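You operate a simulated robot arm through the tools that you are given. There is no shell and no other tool. Be economical: measure what you need, move in short steps, check, and stop when the job is done.

You are at the controls of a simulated robot arm. One attempt, no reset.

TASK
Clamp the brick, rub its crust off with the stone, unclamp it.
Fine: put the stone back; the hand-shut clamp holds it lightly, about 6 N. What is to be rubbed or washed off counts as gone when no trace of it is left.

The check looks at the end state, three seconds after you hand in, the way a careful person would. Anything else that was tipped, shoved, dropped, spilled or broken makes it a failure.

THE ROBOT
A 7-joint arm with a two-finger parallel gripper, fixed in place. Base frame: the origin is at the foot of the arm, x ahead of it, y to its left, z up; the work surface is at about z = 0. Units: mm, degrees, N and s.
With the tool pointing down near the work surface it reaches from about 220 to 580 mm from the base axis. Its first joint turns from -66.0 to 66.0 degrees. Payload 2.5 kg.
The TCP is the grasp point between the finger pads, 23 mm short of the fingertips. In the tool frame z runs along the fingers and y along their closing line. The gripper opens to 94 mm. The fingers are 38 mm wide and 10 mm thick; the gripper's body (54 by 96 mm) begins 39 mm behind the TCP.
Orientation is told as [roll, pitch, yaw] about the base's x, y, z axes, in that order, counted from this pose: with the fingers straight down and closing along the base's y, the tool's x points along the base's -x, its y along +y and its z along -z.

THE INTERFACE
- The arm moves only by the tool apply_moves. Its argument "plan" is one flat list of numbers, 7 for each row, row after row: the shift along the tool's x, y, z in mm, then the turn, a rotation vector about the tool's x, y, z in degrees, then the gripper command, from -1 (shut) to 1 (fully open), values between in proportion. In form: [x, y, z, ax, ay, az, grip, x, y, z, ax, ay, az, grip, ...]. A call has 1 to 20 rows; each row shifts and turns the commanded pose from where the row before left it, along the tool's axes as they then stand. A row lasts 0.2 s, in which the tool goes at most 50 mm and 8.6 degrees; a call with a longer step from one row to the next is refused whole, and so is a gripper value outside its range. A pose out of reach is approached as far as the arm can. The call stops where the force on the tool passes 40 N (or 10 N more than at its start, if that is more) or the arm is blocked; 0.2 s more then pass. The fingers move at their own pace (about 108 mm/s each) and stop on an object; they squeeze with about 42 N. The grip force told is the motor's: it shows also when the fingers shut on nothing. Time passes only in rows, and 0.2 s behind the last, so rows that do not move let the fingers close. It gives the time, the measured TCP pose, the force on the tool (base axes), the opening and the grip force at its end, in the units of the frame above (readings bear some noise), with the torque about the TCP (base axes, N m) and any sound that the robot's microphone picked up, and new pictures: "pictures" is both (left out), scene, wrist or none.
- Cameras (640 x 400 px; columns grow to the right, rows downward): "scene" is fixed at [121.3, -405.1, 553.2]; the picture's right is [0.82, -0.57, 0.00], its down [-0.27, -0.39, -0.88] and it looks along [0.50, 0.73, -0.47] (base axes); focal length 325 px, centre (320, 200). "wrist" rides on the gripper at [86, 16, -75] in the tool frame; the picture's right is [-0.18, 0.98, 0.00], its down [-0.58, -0.11, -0.81] and it looks along [-0.79, -0.15, 0.59] (tool axes); focal length 243 px, centre (320, 200). There is no depth. A picture from a camera that has moved, and an enlarged one, comes with that camera's place and axes in the base frame and with its lens.
- enlarge(camera, box): a new picture of the part [left, top, right, bottom] of that camera's present view, enlarged. No time passes.
- close_job(): hands the job in; it is judged then, once.

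Work in short steps. Places have to be worked out from the pictures, the camera data and where the tool is seen: move nearer, look again, correct. Check each grasp and each placing, and mend what went wrong. You have 120 turns and 200 pictures in all, those below and enlarged ones among them. Open the gripper and draw the arm clear of the work before you hand the job in, unless the task says otherwise; then end with one line.

The tools are called after ">>>" by a JSON object that holds its "name" and its "arguments". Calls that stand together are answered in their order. apply_moves: Moves the arm, as the interface text tells. Its arguments: {"type":"object","properties":{"plan":{"type":"array"},"pictures":{"type":"string","enum":["both","scene","wrist","none"]}},"required":["plan"]} The other tools are called the same way: enlarge (camera, box) takes an enlarged picture of a part of a camera's view; close_job () hands the job in.

At the start:

```text
time: 0.0
eef_pos: [453.8, 9.4, 392.8]
orientation: [0.1, 0.0, 0.0]
force: [0.1, 0.8, 0.2]
torque: [-0.02, -0.01, 0.02]
width: 94.0
grip_force: 0.1
```

scene: 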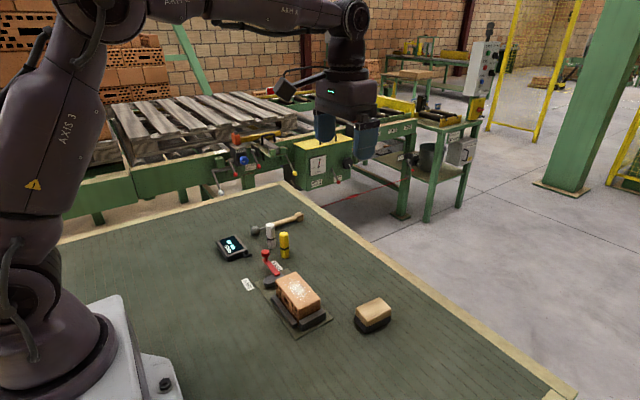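
wrist: 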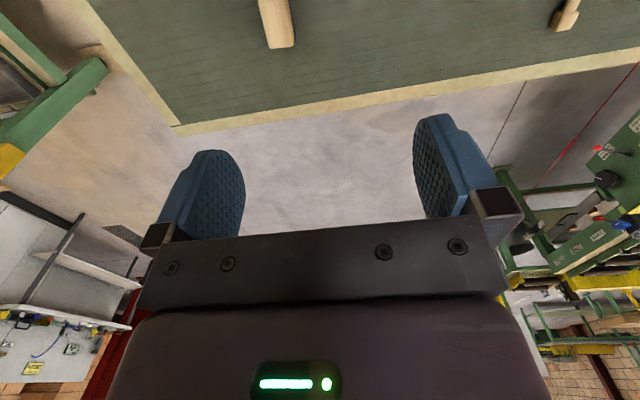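

I start with a close look at the work area in the scene camera.

>>> {"name": "enlarge", "arguments": {"camera": "scene", "box": [230, 240, 340, 340]}}

>>> {"name": "enlarge", "arguments": {"camera": "scene", "box": [200, 200, 400, 340]}}

```text
4.00 times, centred on (285, 290) of scene
camera zoom: at [121.3, -405.1, 553.2], right [0.82, -0.57, 0.0], down [-0.27, -0.39, -0.88], along [0.5, 0.73, -0.47], focal length 1299 px, centre (460, -160)
```

zoom: 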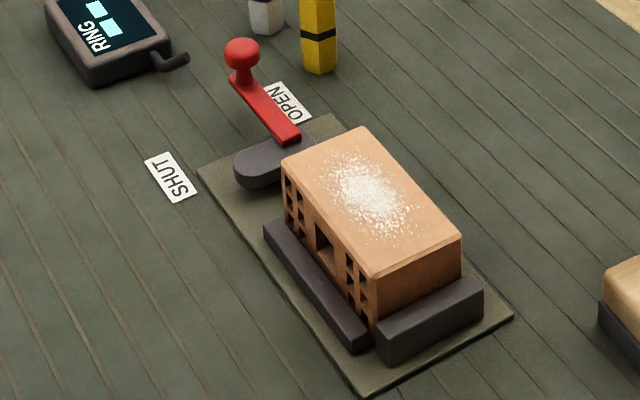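

```text
2.86 times, centred on (300, 270) of scene
camera zoom: at [121.3, -405.1, 553.2], right [0.82, -0.57, 0.0], down [-0.27, -0.39, -0.88], along [0.5, 0.73, -0.47], focal length 928 px, centre (377, 0)
```

zoom: 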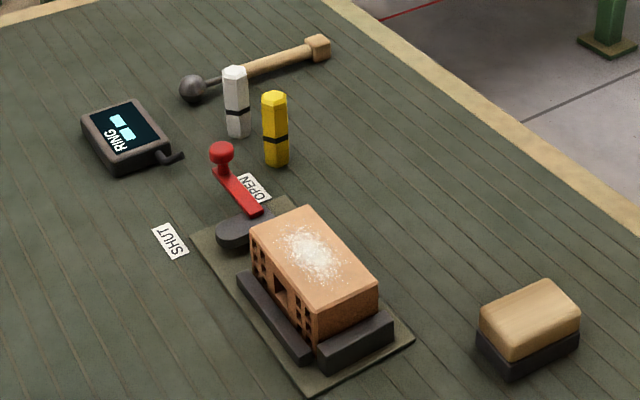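

The plate works out at about x 332..424, y -12..186, with the clamp lever at the +y end of the brick. I move back and left so the wrist camera can view the clamp.

>>> {"name": "apply_moves", "arguments": {"plan": [25, 16, 8, 0, 0, 0, 1, 25, 16, 8, 0, 0, 0, 1, 25, 16, 8, 0, 0, 0, 1, 25, 16, 8, 0, 0, 0, 1, 25, 16, 8, 0, 0, 0, 1, 25, 16, 8, 0, 0, 0, 1, 25, 16, 8, 0, 0, 0, 1, 25, 16, 8, 0, 0, 0, 1, 0, 0, 0, 0, 0, 0, 1]}}

```text
time: 2.0
eef_pos: [252.7, 136.2, 327.3]
orientation: [0.0, 0.1, 0.0]
force: [0.5, 0.2, 0.0]
torque: [0.02, -0.03, 0.03]
width: 94.0
grip_force: 0.1
camera wrist: at [166.7, 151.9, 402.3], right [0.18, 0.98, 0.0], down [0.58, -0.11, 0.81], along [0.79, -0.15, -0.59], focal length 243 px, centre (320, 200)
```

scene: 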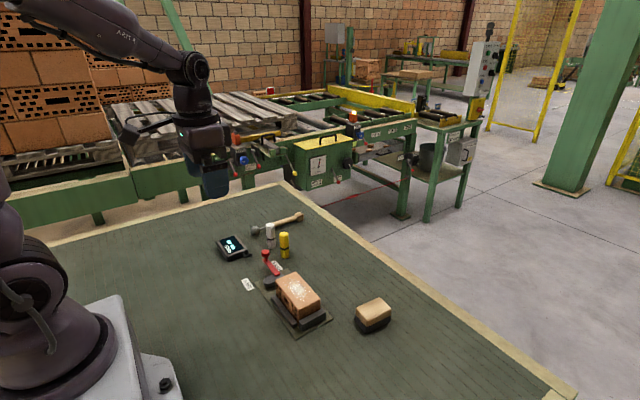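
wrist: 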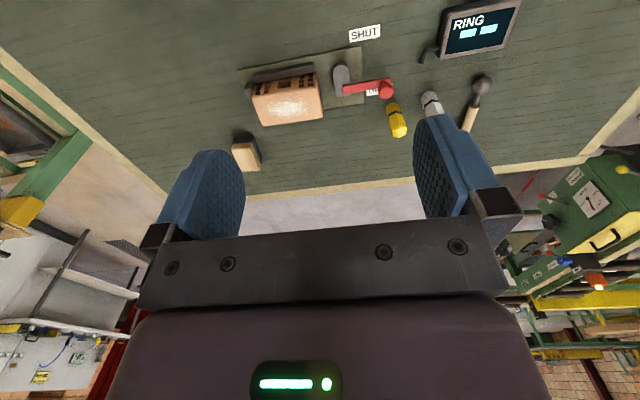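

>>> {"name": "enlarge", "arguments": {"camera": "wrist", "box": [220, 10, 420, 180]}}

>>> {"name": "enlarge", "arguments": {"camera": "scene", "box": [240, 235, 310, 300]}}

```text
2.35 times, centred on (320, 95) of wrist
camera zoom: at [166.7, 151.9, 402.3], right [0.18, 0.98, 0.0], down [0.58, -0.11, 0.81], along [0.79, -0.15, -0.59], focal length 571 px, centre (320, 447)
```

zoom: 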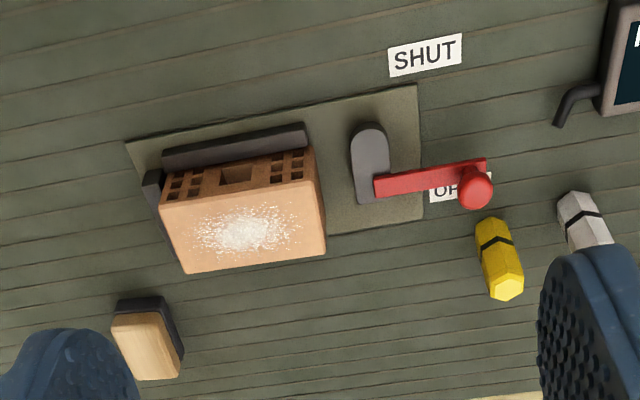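

```text
6.15 times, centred on (275, 268) of scene
camera zoom: at [121.3, -405.1, 553.2], right [0.82, -0.57, 0.0], down [-0.27, -0.39, -0.88], along [0.5, 0.73, -0.47], focal length 1998 px, centre (597, -215)
```

zoom: 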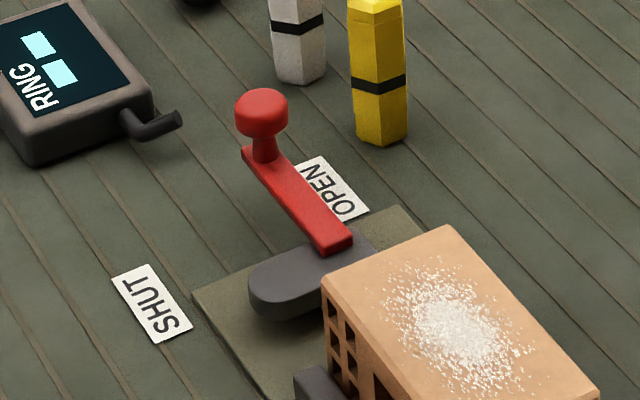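

The knob triangulates to about (378, 213, 54), the pivot to about (378, 150), and the brick to x 350..405, y 8..112 with its top at about 53. I check the display and the stone before moving.

>>> {"name": "enlarge", "arguments": {"camera": "scene", "box": [205, 205, 315, 275]}}

>>> {"name": "enlarge", "arguments": {"camera": "scene", "box": [335, 285, 415, 345]}}

```text
5.71 times, centred on (260, 240) of scene
camera zoom: at [121.3, -405.1, 553.2], right [0.82, -0.57, 0.0], down [-0.27, -0.39, -0.88], along [0.5, 0.73, -0.47], focal length 1855 px, centre (663, -29)
```

zoom: 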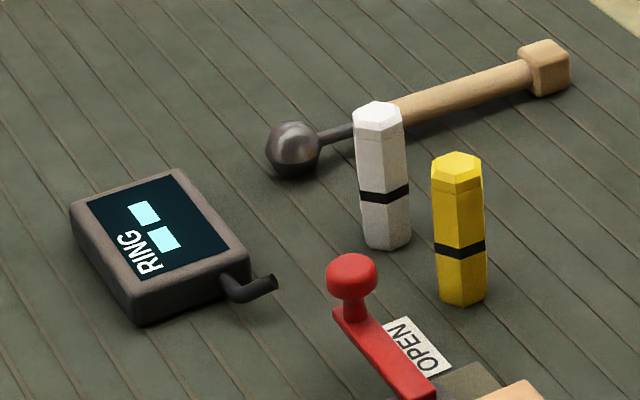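

```text
6.67 times, centred on (375, 315) of scene
camera zoom: at [121.3, -405.1, 553.2], right [0.82, -0.57, 0.0], down [-0.27, -0.39, -0.88], along [0.5, 0.73, -0.47], focal length 2164 px, centre (-47, -567)
```

zoom: 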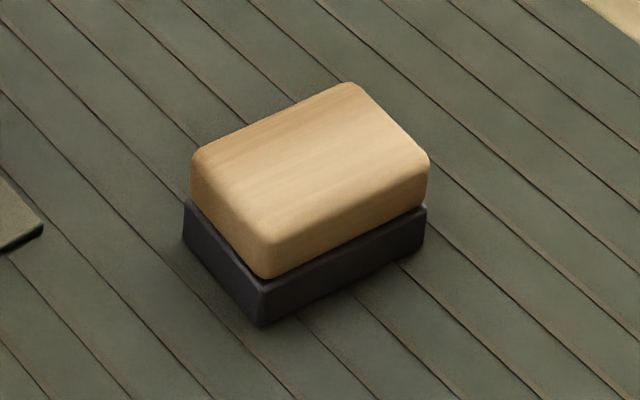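

The side objects aren't needed. I go above the lever knob, turn to yaw -90 so the fingers straddle it along x, and set the opening to about 40 mm.

>>> {"name": "apply_moves", "arguments": {"plan": [-25, 15.4, 20, 0, 0, 0, -0.15, -25, 15.4, 20, 0, 0, 0, -0.15, -25, 15.4, 20, 0, 0, 0, -0.15, -25, 15.4, 20, 0, 0, 0, -0.15, -25.3, 15.2, 20, 0, 0, 0, -0.15, 0, 0, 0, 0, 0, 8.2, -0.15, 0, 0, 0, 0, 0, 8.2, -0.15, 0, 0, 0, 0, 0, 8.2, -0.15, 0, 0, 0, 0, 0, 8.2, -0.15, 0, 0, 0, 0, 0, 8.2, -0.15, 0, 0, 0, 0, 0, 8.2, -0.15, 0, 0, 0, 0, 0, 8.2, -0.15, 0, 0, 0, 0, 0, 8.2, -0.15, 0, 0, 0, 0, 0, 8.2, -0.15, 0, 0, 0, 0, 0, 8.1, -0.15, 0, 0, 0, 0, 0, 8.1, -0.15, 0, 0, 0, 0, 0, 0, -0.15]}}

```text
time: 5.6
eef_pos: [378.4, 213.0, 227.3]
orientation: [0.0, 0.0, -90.0]
force: [0.0, -0.3, -0.9]
torque: [-0.01, 0.01, 0.04]
width: 39.9
grip_force: 0.1
camera wrist: at [395.1, 298.9, 302.5], right [0.98, -0.19, 0.0], down [-0.11, -0.58, 0.81], along [-0.15, -0.79, -0.59], focal length 243 px, centre (320, 200)
```

scene: 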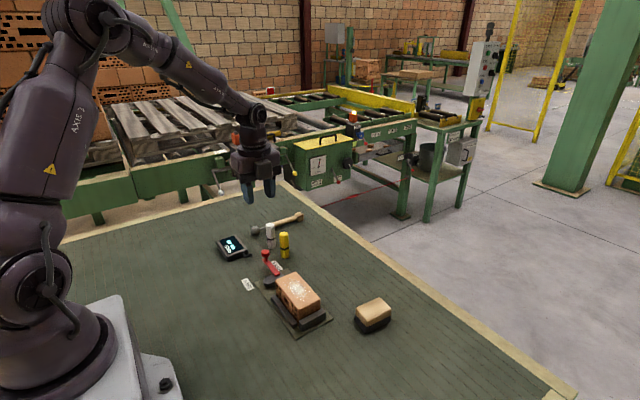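
wrist: 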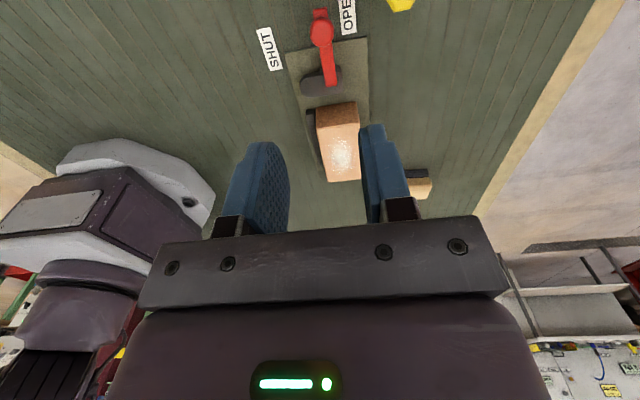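

The wrist view confirms the knob at about (380, 214). I lower the TCP to z 65 so the fingertips are beside the knob.

>>> {"name": "apply_moves", "arguments": {"plan": [0, 1, 25, 0, 0, 0, -0.15, 0, 0, 25, 0, 0, 0, -0.15, 0, 0, 25, 0, 0, 0, -0.15, 0, 0, 25, 0, 0, 0, -0.15, 0, 0, 20, 0, 0, 0, -0.15, 0, 0, 20, 0, 0, 0, -0.15, 0, 0, 12, 0, 0, 0, -0.15, 0, 0, 10, 0, 0, 0, -0.15]}}

>>> {"name": "enlarge", "arguments": {"camera": "scene", "box": [210, 200, 330, 300]}}

```text
time: 7.4
eef_pos: [379.3, 214.3, 65.6]
orientation: [0.0, -0.1, -90.0]
force: [-0.7, 0.0, 0.4]
torque: [0.0, 0.02, 0.01]
width: 39.9
grip_force: 0.0
camera wrist: at [396.0, 299.0, 140.8], right [0.98, -0.18, 0.0], down [-0.11, -0.58, 0.81], along [-0.15, -0.79, -0.59], focal length 243 px, centre (320, 200)
```

scene: 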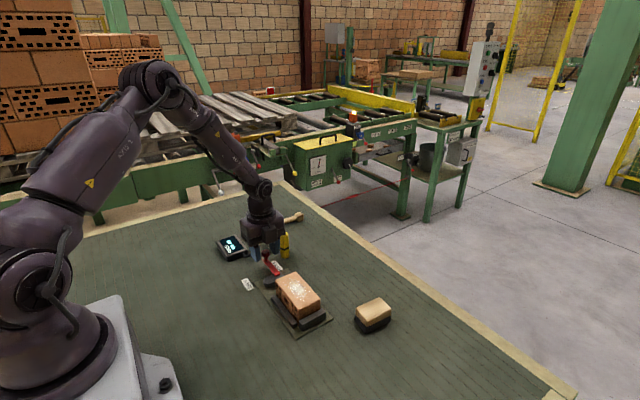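
wrist: 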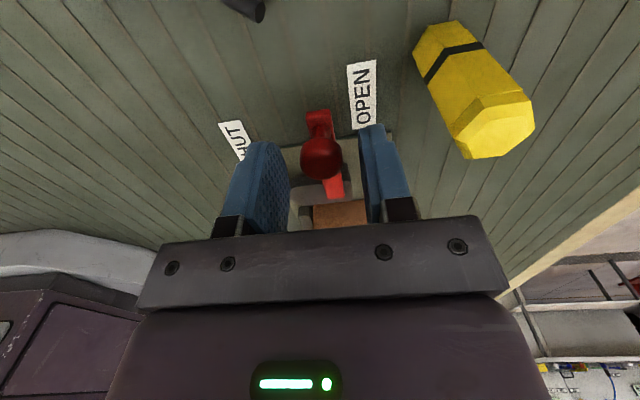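

```text
4.00 times, centred on (270, 250) of scene
camera zoom: at [121.3, -405.1, 553.2], right [0.82, -0.57, 0.0], down [-0.27, -0.39, -0.88], along [0.5, 0.73, -0.47], focal length 1299 px, centre (520, 0)
```

zoom: 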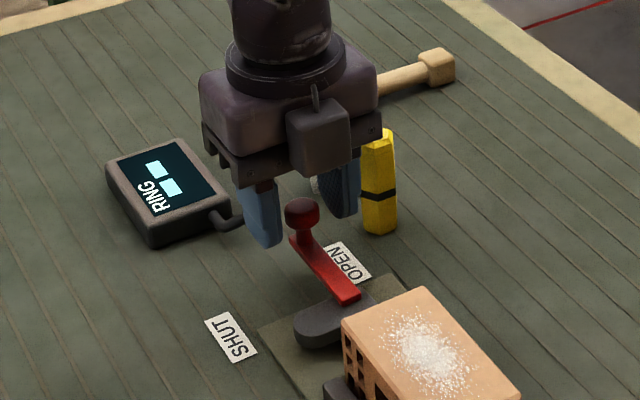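

The knob sits between the fingers. I swing the lever around the pivot toward SHUT, rotating the tool with it, and watch the force.

>>> {"name": "apply_moves", "arguments": {"plan": [-0.2, -5.5, 0, 0, 0, -5, -0.15, -0.2, -5.5, 0, 0, 0, -5, -0.15, -0.2, -5.5, 0, 0, 0, -5, -0.15, -0.2, -5.5, 0, 0, 0, -5, -0.15, -0.2, -5.5, 0, 0, 0, -5, -0.15, -0.2, -5.5, 0, 0, 0, -5, -0.15, -0.2, -5.5, 0, 0, 0, -5, -0.15, -0.2, -5.5, 0, 0, 0, -5, -0.15]}}

>>> {"name": "enlarge", "arguments": {"camera": "scene", "box": [210, 220, 330, 320]}}

```text
time: 9.2
eef_pos: [338.0, 199.4, 65.1]
orientation: [0.0, -0.1, -50.0]
force: [-0.5, -0.4, 0.2]
torque: [-0.02, 0.01, -0.04]
width: 40.3
grip_force: 0.2
camera wrist: at [295.4, 274.7, 140.5], right [0.87, 0.49, 0.0], down [0.29, -0.51, 0.81], along [0.4, -0.7, -0.59], focal length 243 px, centre (320, 200)
```

scene: 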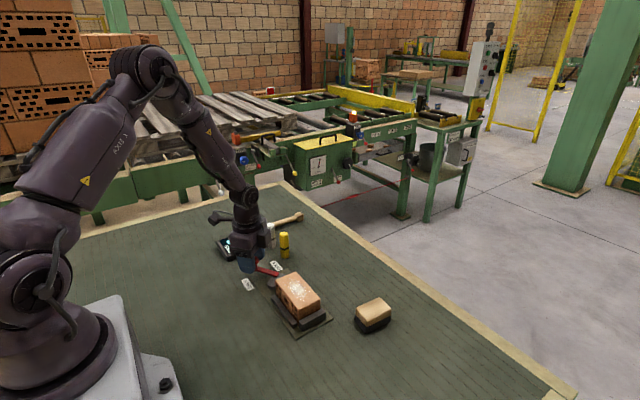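
wrist: 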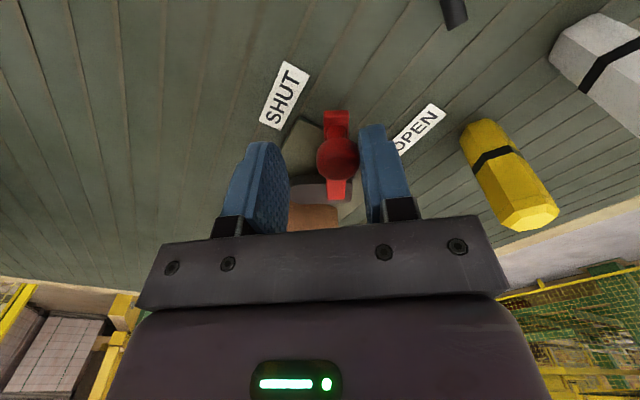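

```text
4.00 times, centred on (270, 270) of scene
camera zoom: at [121.3, -405.1, 553.2], right [0.82, -0.57, 0.0], down [-0.27, -0.39, -0.88], along [0.5, 0.73, -0.47], focal length 1299 px, centre (520, -80)
```

zoom: 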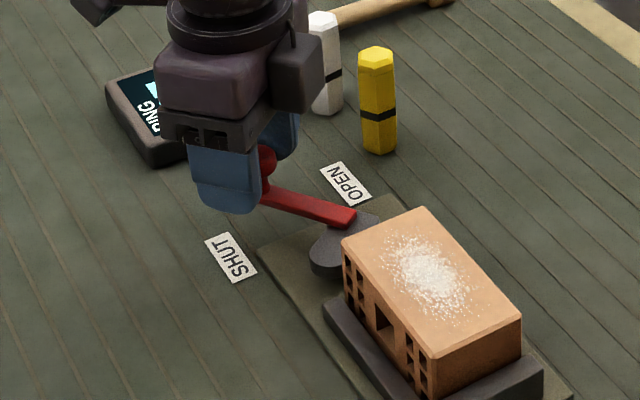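

The lever is following with almost no force and the pivot estimate holds. I continue the swing.

>>> {"name": "apply_moves", "arguments": {"plan": [-0.2, -5.5, 0, 0, 0, -5, -0.15, -0.2, -5.5, 0, 0, 0, -5, -0.15, -0.2, -5.5, 0, 0, 0, -5, -0.15, -0.2, -5.5, 0, 0, 0, -5, -0.15, -0.1, -4.4, 0, 0, 0, -4, -0.15, 0, 0, 0, 0, 0, 0, -0.15]}}

>>> {"name": "enlarge", "arguments": {"camera": "scene", "box": [210, 220, 330, 320]}}

```text
time: 10.6
eef_pos: [322.5, 178.5, 67.8]
orientation: [0.0, 0.1, -25.9]
force: [-0.7, -0.8, 1.7]
torque: [-0.01, 0.02, -0.03]
width: 40.1
grip_force: 0.3
camera wrist: at [252.0, 229.7, 140.7], right [0.6, 0.8, 0.0], down [0.48, -0.35, 0.81], along [0.65, -0.48, -0.59], focal length 243 px, centre (320, 200)
```

scene: 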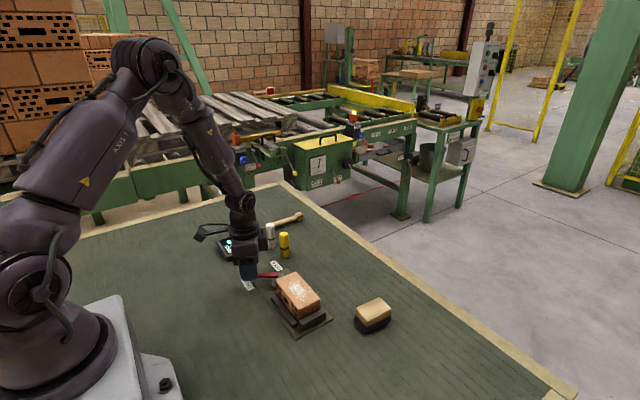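
wrist: 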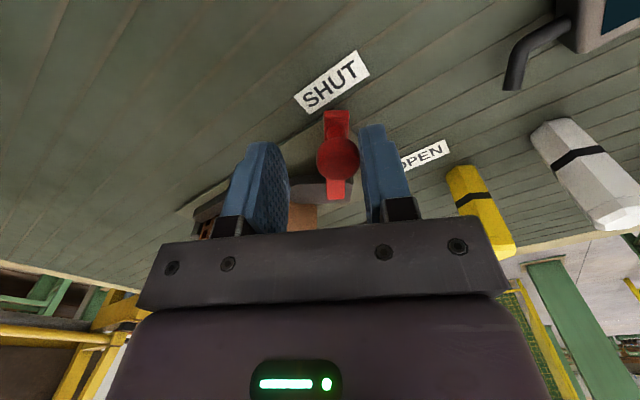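

```text
4.00 times, centred on (270, 270) of scene
camera zoom: at [121.3, -405.1, 553.2], right [0.82, -0.57, 0.0], down [-0.27, -0.39, -0.88], along [0.5, 0.73, -0.47], focal length 1299 px, centre (520, -80)
```

zoom: 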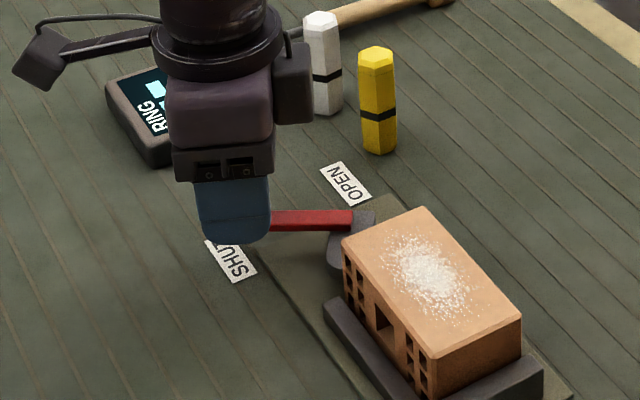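

No resistance yet, with the lever at about 57 degrees. I go on in smaller steps.

>>> {"name": "apply_moves", "arguments": {"plan": [-0.2, -4.4, 0.5, 0, 0, -4, -0.15, -0.2, -4.4, 0.5, 0, 0, -4, -0.15, -0.2, -4.4, 0.5, 0, 0, -4, -0.15, -0.2, -4.4, 0.5, 0, 0, -4, -0.15, 0, 0, 0, 0, 0, 0, -0.15]}}

>>> {"name": "enlarge", "arguments": {"camera": "scene", "box": [210, 220, 330, 320]}}

```text
time: 11.8
eef_pos: [316.0, 160.7, 63.6]
orientation: [-0.1, 0.0, -9.9]
force: [0.3, 0.7, 0.2]
torque: [0.0, 0.0, 0.0]
width: 40.0
grip_force: 0.0
camera wrist: at [234.9, 191.1, 138.4], right [0.35, 0.94, 0.0], down [0.55, -0.21, 0.81], along [0.76, -0.28, -0.59], focal length 243 px, centre (320, 200)
```

scene: 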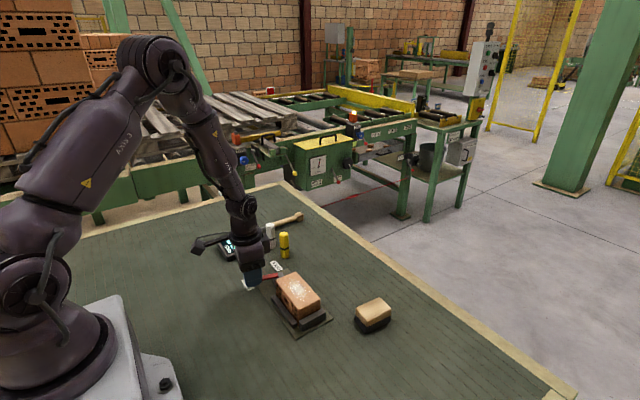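
wrist: 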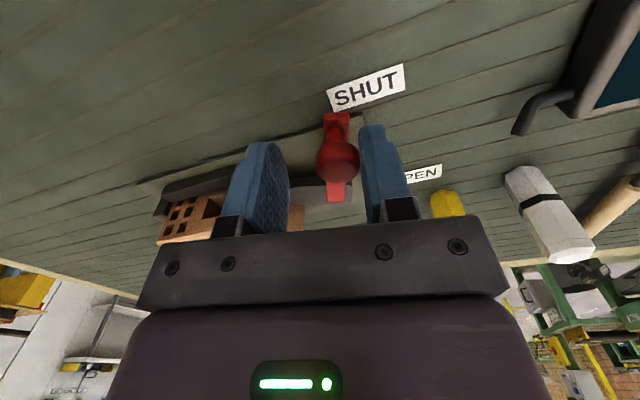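

```text
4.00 times, centred on (270, 270) of scene
camera zoom: at [121.3, -405.1, 553.2], right [0.82, -0.57, 0.0], down [-0.27, -0.39, -0.88], along [0.5, 0.73, -0.47], focal length 1299 px, centre (520, -80)
```

zoom: 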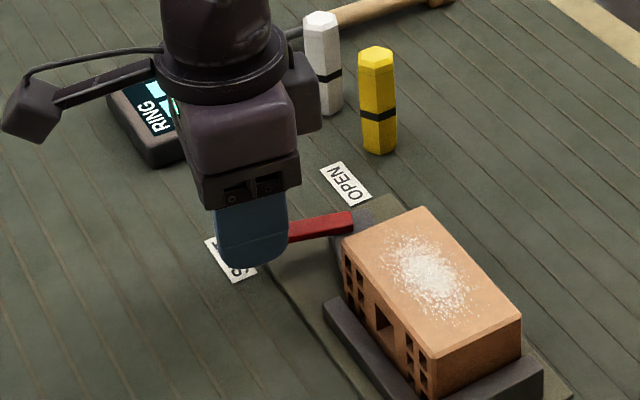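

Still free at about 72 degrees. I continue.

>>> {"name": "apply_moves", "arguments": {"plan": [-0.2, -3.3, 0, 0, 0, -3, -0.15, -0.2, -3.3, 0, 0, 0, -3, -0.15, -0.2, -3.3, 0, 0, 0, -3, -0.15, -0.2, -3.3, 0, 0, 0, -3, -0.15, 0, 0, 0, 0, 0, 0, -0.15]}}

>>> {"name": "enlarge", "arguments": {"camera": "scene", "box": [210, 220, 330, 320]}}

```text
time: 13.0
eef_pos: [317.2, 147.7, 63.8]
orientation: [0.0, 0.0, 2.1]
force: [-0.6, 0.4, 0.6]
torque: [0.02, 0.01, 0.02]
width: 40.2
grip_force: 0.3
camera wrist: at [230.0, 160.3, 138.7], right [0.15, 0.99, 0.0], down [0.58, -0.09, 0.81], along [0.8, -0.12, -0.59], focal length 243 px, centre (320, 200)
```

scene: 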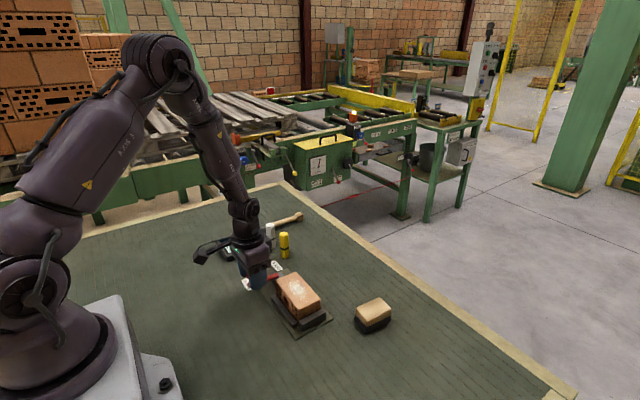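
wrist: 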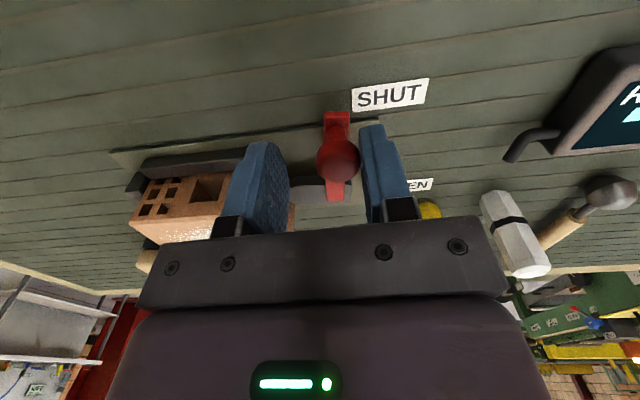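

```text
4.00 times, centred on (270, 270) of scene
camera zoom: at [121.3, -405.1, 553.2], right [0.82, -0.57, 0.0], down [-0.27, -0.39, -0.88], along [0.5, 0.73, -0.47], focal length 1299 px, centre (520, -80)
```

zoom: 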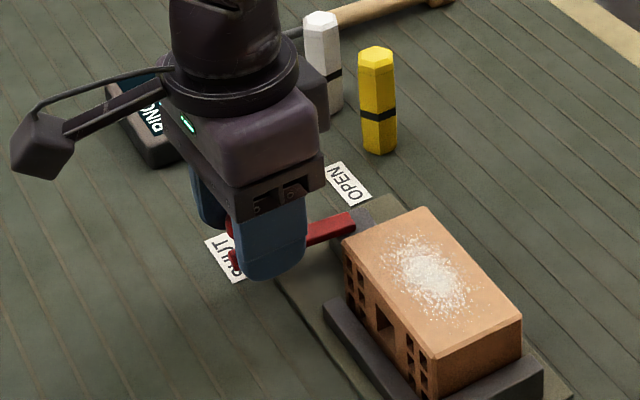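

Force is still low. I continue in 2-degree steps and watch the force for the end of travel.

>>> {"name": "apply_moves", "arguments": {"plan": [-0.2, -2.2, 0, 0, 0, -2, -0.15, -0.2, -2.2, 0, 0, 0, -2, -0.15, -0.2, -2.2, 0, 0, 0, -2, -0.15, 0, 0, 0, 0, 0, 0, -0.15]}}

>>> {"name": "enlarge", "arguments": {"camera": "wrist", "box": [100, 70, 440, 260]}}

```text
time: 14.0
eef_pos: [317.6, 140.7, 63.7]
orientation: [0.0, 0.0, 8.1]
force: [0.7, 0.2, -0.4]
torque: [-0.01, -0.01, 0.0]
width: 40.1
grip_force: 0.1
camera wrist: at [230.3, 144.6, 138.7], right [0.04, 1.0, 0.0], down [0.59, -0.03, 0.81], along [0.81, -0.04, -0.59], focal length 243 px, centre (320, 200)
```

scene: 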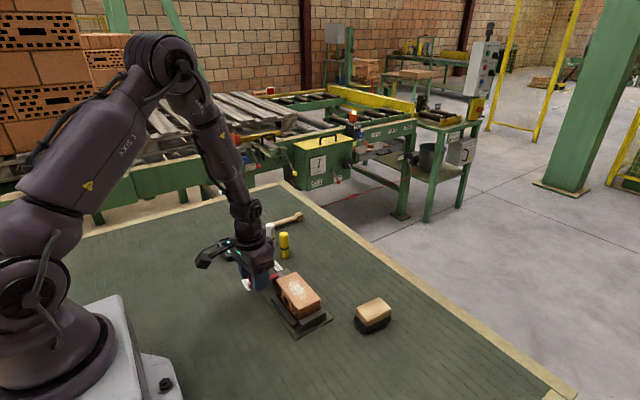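
wrist: 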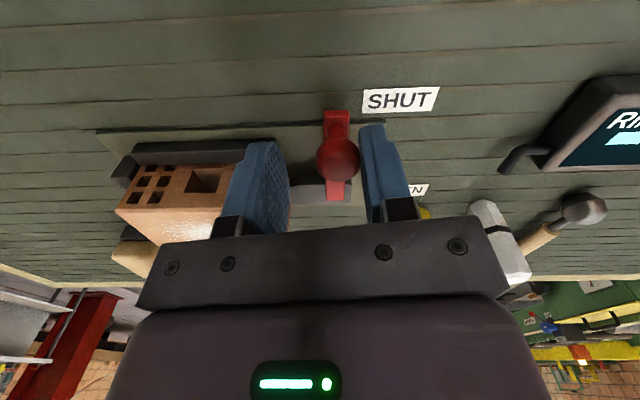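

```text
1.88 times, centred on (270, 165) of wrist
camera zoom: at [230.3, 144.6, 138.7], right [0.04, 1.0, 0.0], down [0.59, -0.03, 0.81], along [0.81, -0.04, -0.59], focal length 457 px, centre (414, 266)
```

zoom: 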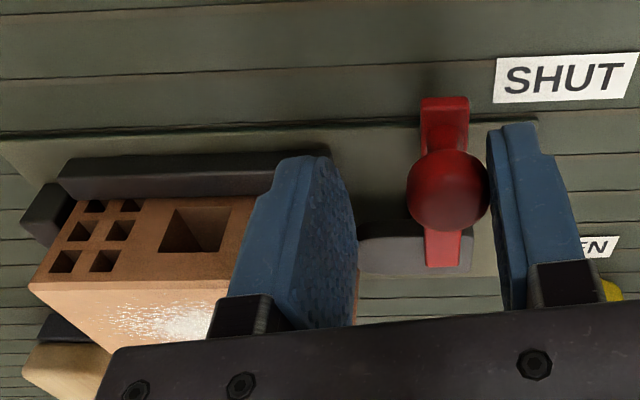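

The cam now points at the brick with the lever at about 90 degrees. I lift off and back to inspect the contact.

>>> {"name": "apply_moves", "arguments": {"plan": [0, -3, 0, 0, 0, 0, -0.15, 0, 3, 0, 0, 0, 0, -0.15, 0, 0, -20, 0, 0, 0, -0.15, 0, 0, -30, 0, 0, 0, -0.15, 10, 0, -40, 0, 0, 0, -0.15, 30, 0, -40, 0, 0, 0, -0.15, 30, 0, -40, 0, 0, 0, -0.15]}}

>>> {"name": "enlarge", "arguments": {"camera": "scene", "box": [230, 240, 340, 340]}}

>>> {"name": "enlarge", "arguments": {"camera": "wrist", "box": [200, 20, 420, 160]}}

```text
time: 15.6
eef_pos: [247.8, 131.5, 235.2]
orientation: [0.1, 0.0, 8.0]
force: [-0.4, 0.5, 0.0]
torque: [-0.02, -0.02, -0.01]
width: 39.9
grip_force: 0.1
camera wrist: at [160.2, 135.4, 309.2], right [0.05, 1.0, 0.0], down [0.59, -0.03, 0.81], along [0.81, -0.04, -0.59], focal length 243 px, centre (320, 200)
```

scene: 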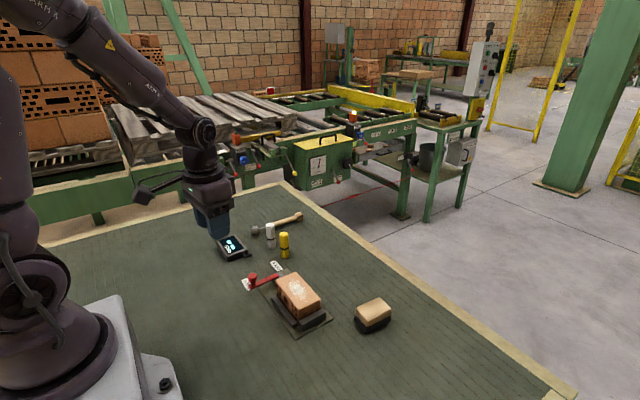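
wrist: 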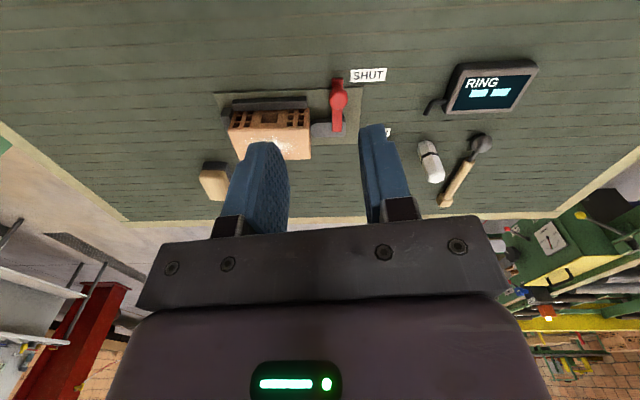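

```text
4.00 times, centred on (285, 290) of scene
camera zoom: at [121.3, -405.1, 553.2], right [0.82, -0.57, 0.0], down [-0.27, -0.39, -0.88], along [0.5, 0.73, -0.47], focal length 1299 px, centre (460, -160)
```

zoom: 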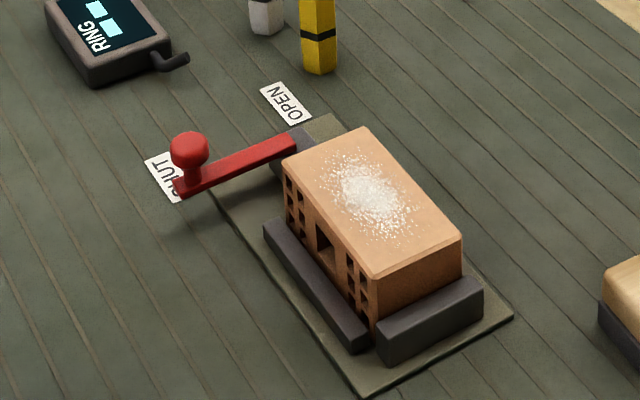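

```text
2.86 times, centred on (310, 90) of wrist
camera zoom: at [160.2, 135.4, 309.2], right [0.05, 1.0, 0.0], down [0.59, -0.03, 0.81], along [0.81, -0.04, -0.59], focal length 693 px, centre (349, 514)
```

zoom: 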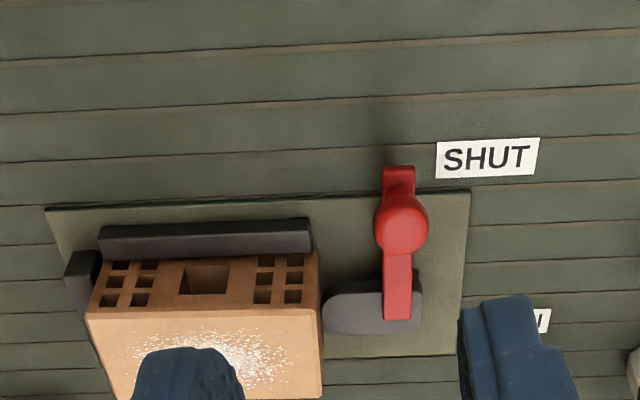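

The cam tip appears to touch the brick. I go back down and push further with small increments to feel whether the lever is at its stop.

>>> {"name": "apply_moves", "arguments": {"plan": [-30, 0, 40, 0, 0, 0, -0.15, -30, 0, 40, 0, 0, 0, -0.15, -10, 0, 40, 0, 0, 0, -0.15, 0, 0, 30, 0, 0, 0, -0.15, 0, 0, 20, 0, 0, 0, -0.15, 0, -2, 0, 0, 0, 0, -0.15, 0, -2, 0, 0, 0, 0, -0.15, 0, 0, 0, 0, 0, 0, -0.15], "pictures": "wrist"}}

```text
time: 17.4
eef_pos: [317.9, 139.5, 64.3]
orientation: [0.1, 0.0, 8.1]
force: [0.2, 8.7, -2.0]
torque: [0.1, -0.07, -0.05]
width: 44.0
grip_force: 4.2
camera wrist: at [230.5, 141.9, 138.9], right [0.04, 1.0, 0.0], down [0.59, -0.03, 0.81], along [0.81, -0.03, -0.59], focal length 243 px, centre (320, 200)
```

wrist: 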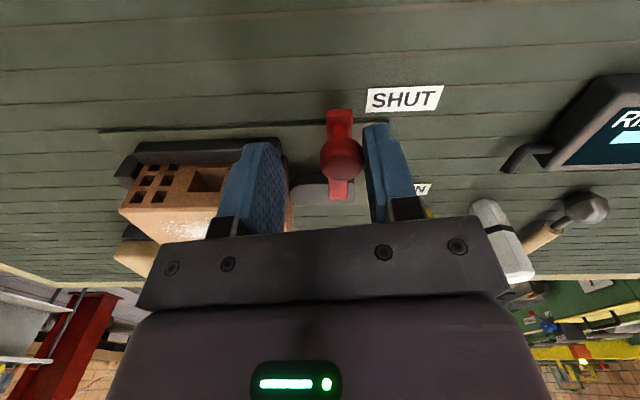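

The lever now resists with 8.7 N, so it is at its shut stop. I back off, lift, square up and move over to view the stone.

>>> {"name": "apply_moves", "arguments": {"plan": [0, 4, 0, 0, 0, 0, -0.15, 0, 0, -20, 0, 0, 0, -0.15, 0, 0, -40, 0, 0, 0, 0, 0, 0, -40, 0, 0, 0, 0.3, 0, 0, -40, 0, 0, 8.1, 0.5, -8, -33, -20, 0, 0, 0, 1, -8, -33, -20, 0, 0, 0, 1, -8, -33, -20, 0, 0, 0, 1, -8, -33, -20, 0, 0, 0, 1, -8, -33, -20, 0, 0, 0, 1, 0, 0, 0, 0, 0, 0, 1]}}

>>> {"name": "enlarge", "arguments": {"camera": "wrist", "box": [220, 0, 440, 180]}}

>>> {"name": "enlarge", "arguments": {"camera": "scene", "box": [230, 240, 340, 340]}}

```text
time: 19.8
eef_pos: [357.5, -23.4, 303.8]
orientation: [0.0, 0.1, -0.1]
force: [-0.5, 0.2, -0.1]
torque: [0.03, 0.02, 0.01]
width: 94.2
grip_force: 0.0
camera wrist: at [271.3, -7.7, 378.6], right [0.19, 0.98, 0.0], down [0.58, -0.11, 0.81], along [0.79, -0.15, -0.59], focal length 243 px, centre (320, 200)
```

scene: 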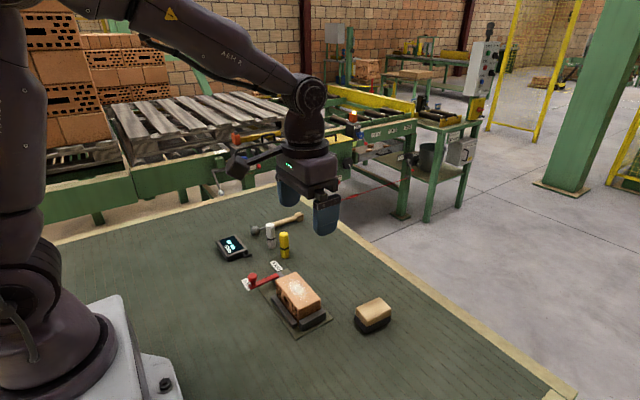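
wrist: 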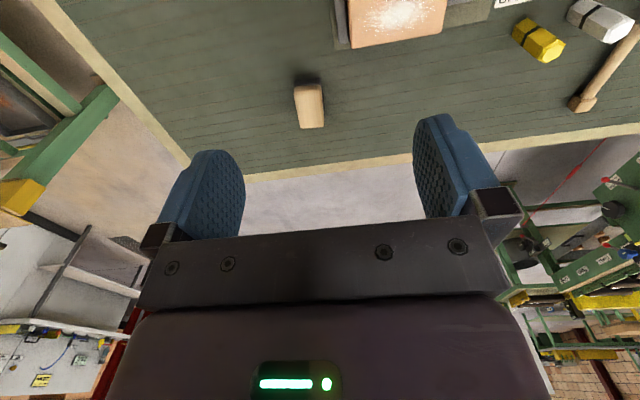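

```text
2.22 times, centred on (330, 90) of wrist
camera zoom: at [271.3, -7.7, 378.6], right [0.19, 0.98, 0.0], down [0.58, -0.11, 0.81], along [0.79, -0.15, -0.59], focal length 539 px, centre (298, 444)
```

zoom: 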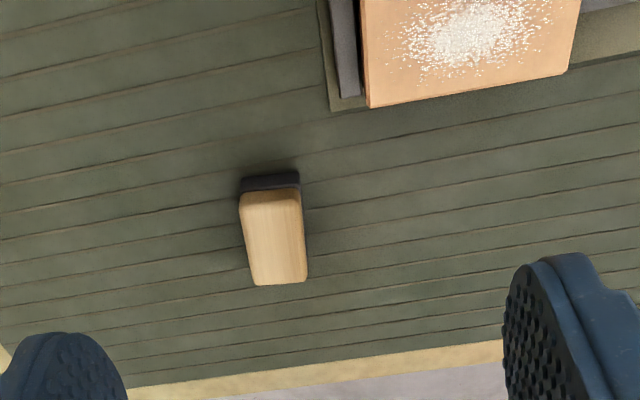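

```text
4.00 times, centred on (285, 290) of scene
camera zoom: at [121.3, -405.1, 553.2], right [0.82, -0.57, 0.0], down [-0.27, -0.39, -0.88], along [0.5, 0.73, -0.47], focal length 1299 px, centre (460, -160)
```

zoom: 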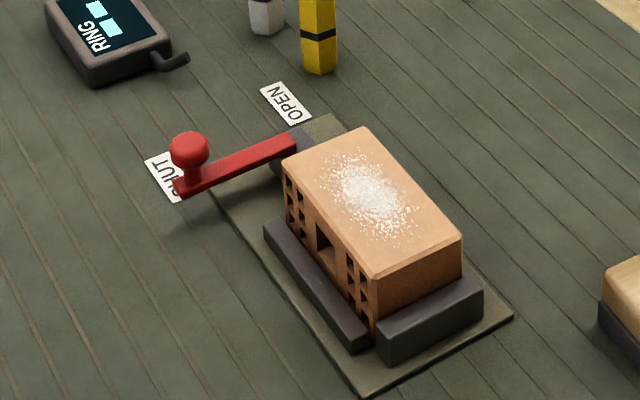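

The stone is about 67 x 40 mm with its top at z 37, centred near (487, -65), yaw about -7 degrees. I move over it and align.

>>> {"name": "apply_moves", "arguments": {"plan": [-26, -8.3, 30, 0, 0, 0, 1, -26, -8.3, 30, 0, 0, 0, 1, -26, -8.3, 30, 0, 0, 0, 1, -26, -8.3, 30, 0, 0, 0, 1, -26, -8.3, 30, 0, 0, 0, 1, 0, 0, 20, 0, 0, 7, 1, 0, 0, 0, 0, 0, 0, 1]}}

>>> {"name": "enlarge", "arguments": {"camera": "scene", "box": [320, 240, 440, 345]}}

```text
time: 21.4
eef_pos: [487.8, -65.4, 133.9]
orientation: [0.1, -0.1, -7.1]
force: [0.1, 0.3, 0.6]
torque: [-0.03, -0.02, -0.01]
width: 94.0
grip_force: 0.0
camera wrist: at [404.5, -39.5, 208.9], right [0.3, 0.95, 0.0], down [0.56, -0.18, 0.81], along [0.77, -0.25, -0.59], focal length 243 px, centre (320, 200)
```

scene: 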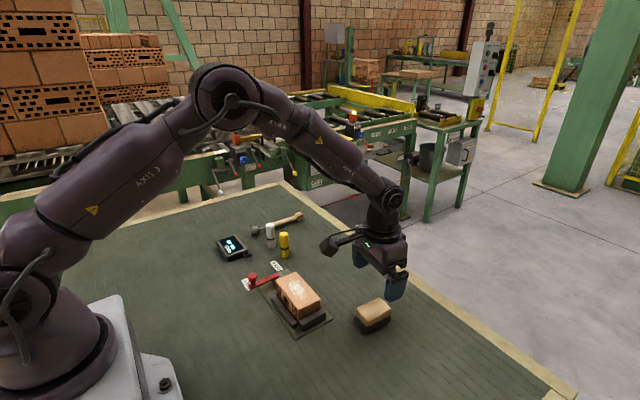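
wrist: 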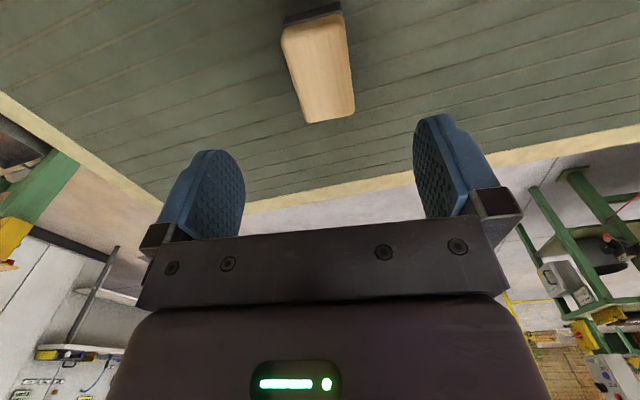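

```text
3.81 times, centred on (380, 292) of scene
camera zoom: at [121.3, -405.1, 553.2], right [0.82, -0.57, 0.0], down [-0.27, -0.39, -0.88], along [0.5, 0.73, -0.47], focal length 1237 px, centre (91, -152)
```

zoom: 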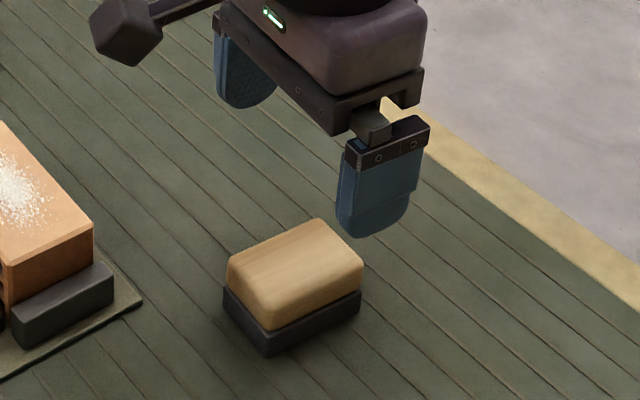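

The alignment checks out, with the stone centre at (488, -65.5). I lower to z 37 and then close.

>>> {"name": "apply_moves", "arguments": {"plan": [0, 0, 25, 0, 0, 0, 1, 0, 0, 25, 0, 0, 0, 1, 0, 0, 25, 0, 0, 0, 1, 0, 0, 15, 0, 0, 0, 1, 0, 0, 6, 0, 0, 0, 1, 0, 0, 0, 0, 0, 0, 1]}}

>>> {"name": "enlarge", "arguments": {"camera": "scene", "box": [320, 240, 440, 345]}}

```text
time: 22.8
eef_pos: [487.7, -65.0, 37.4]
orientation: [0.0, 0.0, -7.0]
force: [-0.2, 0.5, 0.1]
torque: [-0.03, 0.0, 0.04]
width: 93.9
grip_force: 0.1
camera wrist: at [404.2, -38.7, 112.8], right [0.3, 0.95, 0.0], down [0.56, -0.18, 0.81], along [0.77, -0.25, -0.59], focal length 243 px, centre (320, 200)
```

scene: 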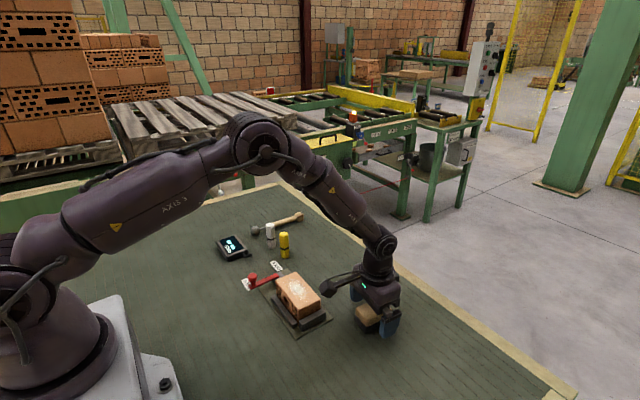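
wrist: 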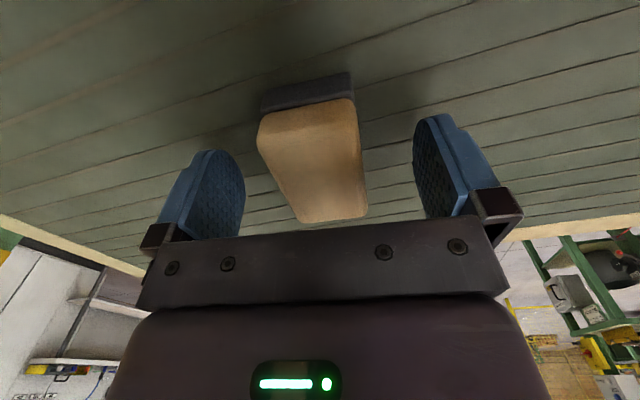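

```text
3.81 times, centred on (380, 292) of scene
camera zoom: at [121.3, -405.1, 553.2], right [0.82, -0.57, 0.0], down [-0.27, -0.39, -0.88], along [0.5, 0.73, -0.47], focal length 1237 px, centre (91, -152)
```

zoom: 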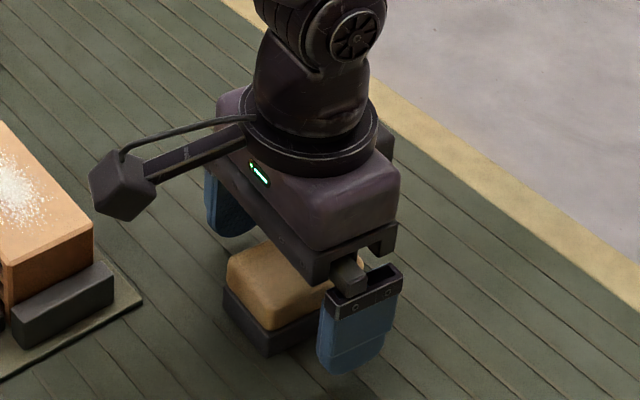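

The stone sits between the pads. I close on it and then lift slightly.

>>> {"name": "apply_moves", "arguments": {"plan": [0, 0, 0, 0, 0, 0, 0.3, 0, 0, 0, 0, 0, 0, 0, 0, 0, 0, 0, 0, 0, -1, 0, 0, 0, 0, 0, 0, -1, 0, 0, 0, 0, 0, 0, -1, 0, 0, -10, 0, 0, 0, -1, 0, 0, -20, 0, 0, 0, -1, 0, 0, -30, 0, 0, 0, -1, 0, 0, -30, 0, 0, 0, -1, 0, 0, 0, 0, 0, 0, -1]}}

>>> {"name": "enlarge", "arguments": {"camera": "scene", "box": [320, 210, 440, 315]}}

```text
time: 25.0
eef_pos: [486.5, -65.1, 128.5]
orientation: [-0.1, 0.0, -7.1]
force: [-0.1, -0.2, -0.7]
torque: [-0.01, -0.02, 0.01]
width: 0.0
grip_force: 42.1
camera wrist: at [403.4, -39.1, 203.1], right [0.3, 0.95, 0.0], down [0.56, -0.18, 0.81], along [0.77, -0.25, -0.59], focal length 243 px, centre (320, 200)
```

scene: 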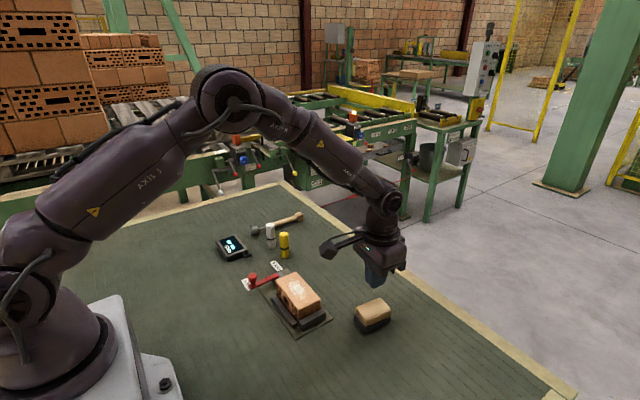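
wrist: 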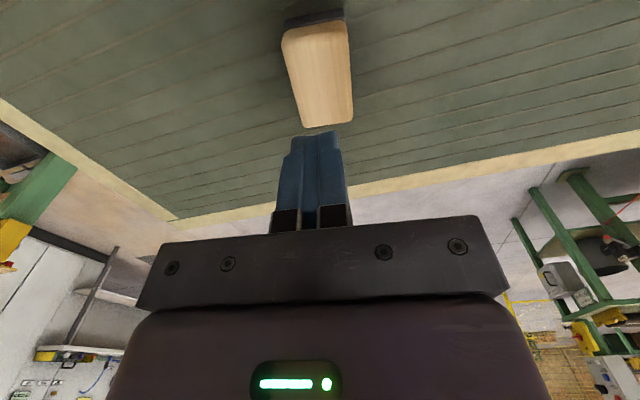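

```text
3.81 times, centred on (380, 262) of scene
camera zoom: at [121.3, -405.1, 553.2], right [0.82, -0.57, 0.0], down [-0.27, -0.39, -0.88], along [0.5, 0.73, -0.47], focal length 1237 px, centre (91, -38)
```

zoom: 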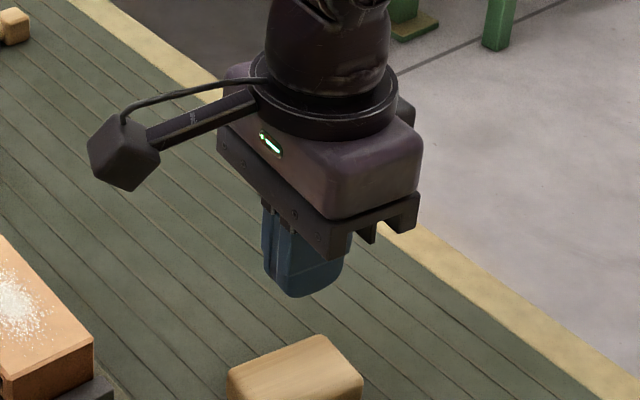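

The fingers are empty (width 0) and the stone has stayed where it was. I enlarge to check for any shift, open, and retry, checking the width before lifting.

>>> {"name": "enlarge", "arguments": {"camera": "scene", "box": [335, 285, 415, 345]}}

>>> {"name": "apply_moves", "arguments": {"plan": [0, 0, 0, 0, 0, 0, 1, 0, 0, 0, 0, 0, 0, 1, 0, 0, 30, 0, 0, 0, 1, 0, 0, 30, 0, 0, 0, 1, 0, 0, 20, 0, 0, 0, 1, 0, 0, 13, 0, 0, 0, 1, 0, 0, 0, 0, 0, 0, 1, 0, 0, 0, 0, 0, 0, 0.1, 0, 0, 0, 0, 0, 0, 0.1, 0, 0, 0, 0, 0, 0, 0.1]}}

```text
6.67 times, centred on (375, 315) of scene
camera zoom: at [121.3, -405.1, 553.2], right [0.82, -0.57, 0.0], down [-0.27, -0.39, -0.88], along [0.5, 0.73, -0.47], focal length 2164 px, centre (-47, -567)
```

zoom: 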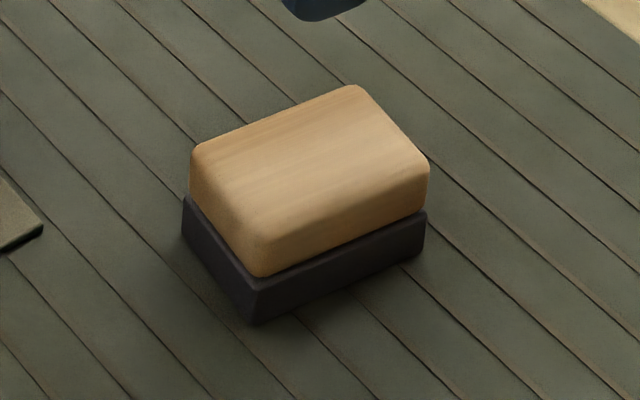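

```text
time: 27.2
eef_pos: [487.0, -65.1, 34.7]
orientation: [0.0, -0.1, -7.0]
force: [0.0, 0.8, 0.3]
torque: [0.0, -0.02, 0.02]
width: 51.7
grip_force: 0.1
camera wrist: at [403.7, -39.5, 109.7], right [0.3, 0.95, 0.0], down [0.56, -0.18, 0.81], along [0.77, -0.25, -0.59], focal length 243 px, centre (320, 200)
```

scene: 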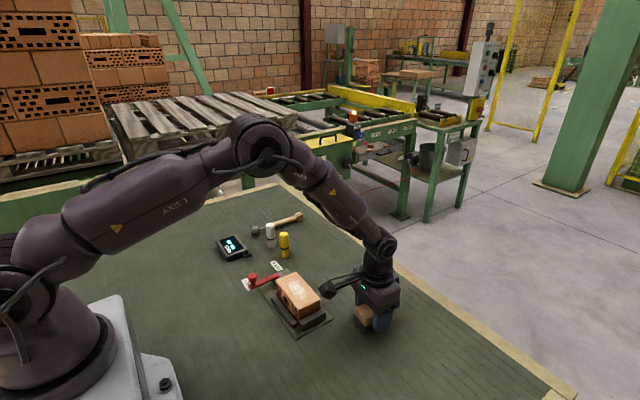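
wrist: 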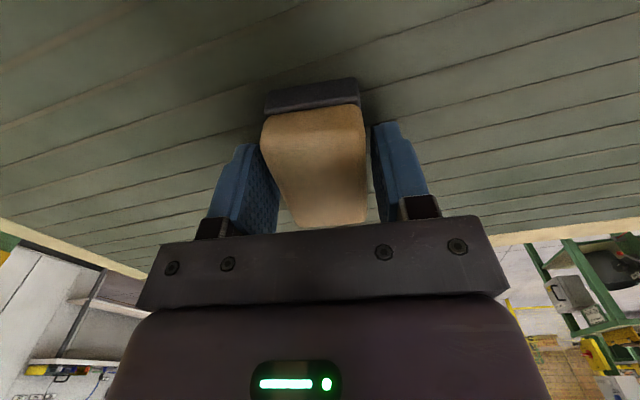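

The stone is clearly between the fingers. I close fully without lifting and read the width.

>>> {"name": "apply_moves", "arguments": {"plan": [0, 0, 0, 0, 0, 0, -1, 0, 0, 0, 0, 0, 0, -1, 0, 0, 0, 0, 0, 0, -1]}}

>>> {"name": "enlarge", "arguments": {"camera": "scene", "box": [335, 270, 415, 345]}}

```text
time: 28.0
eef_pos: [485.9, -66.3, 34.7]
orientation: [0.0, -0.1, -7.1]
force: [0.1, -0.1, 0.7]
torque: [0.03, 0.02, -0.01]
width: 41.7
grip_force: 42.4
camera wrist: at [403.7, -39.5, 109.8], right [0.3, 0.95, 0.0], down [0.56, -0.18, 0.81], along [0.77, -0.25, -0.59], focal length 243 px, centre (320, 200)
```

scene: 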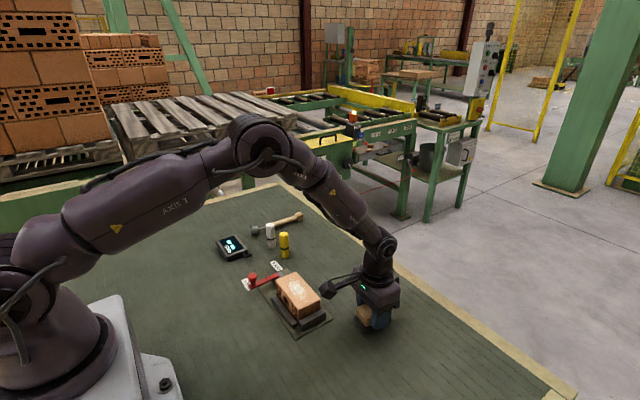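
wrist: 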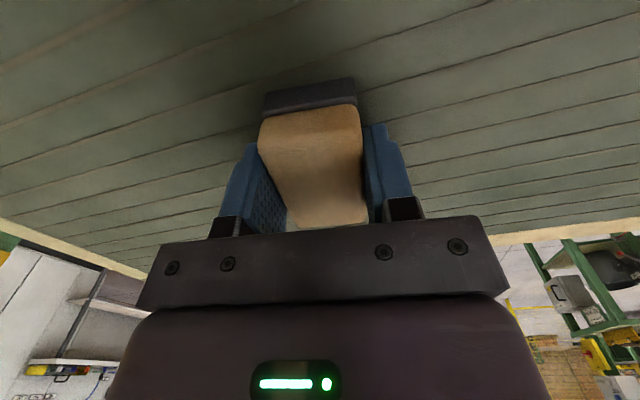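

```text
5.33 times, centred on (375, 308) of scene
camera zoom: at [121.3, -405.1, 553.2], right [0.82, -0.57, 0.0], down [-0.27, -0.39, -0.88], along [0.5, 0.73, -0.47], focal length 1732 px, centre (27, -373)
```

zoom: 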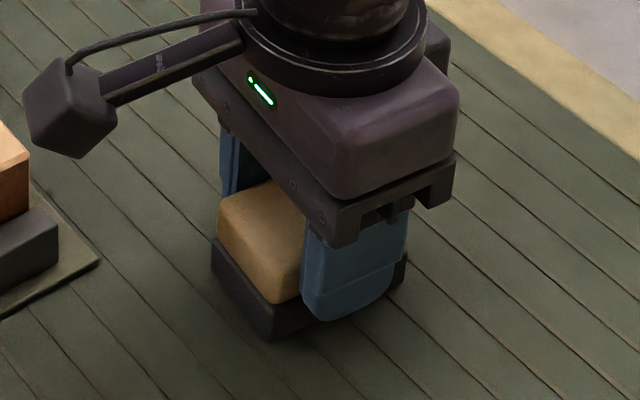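

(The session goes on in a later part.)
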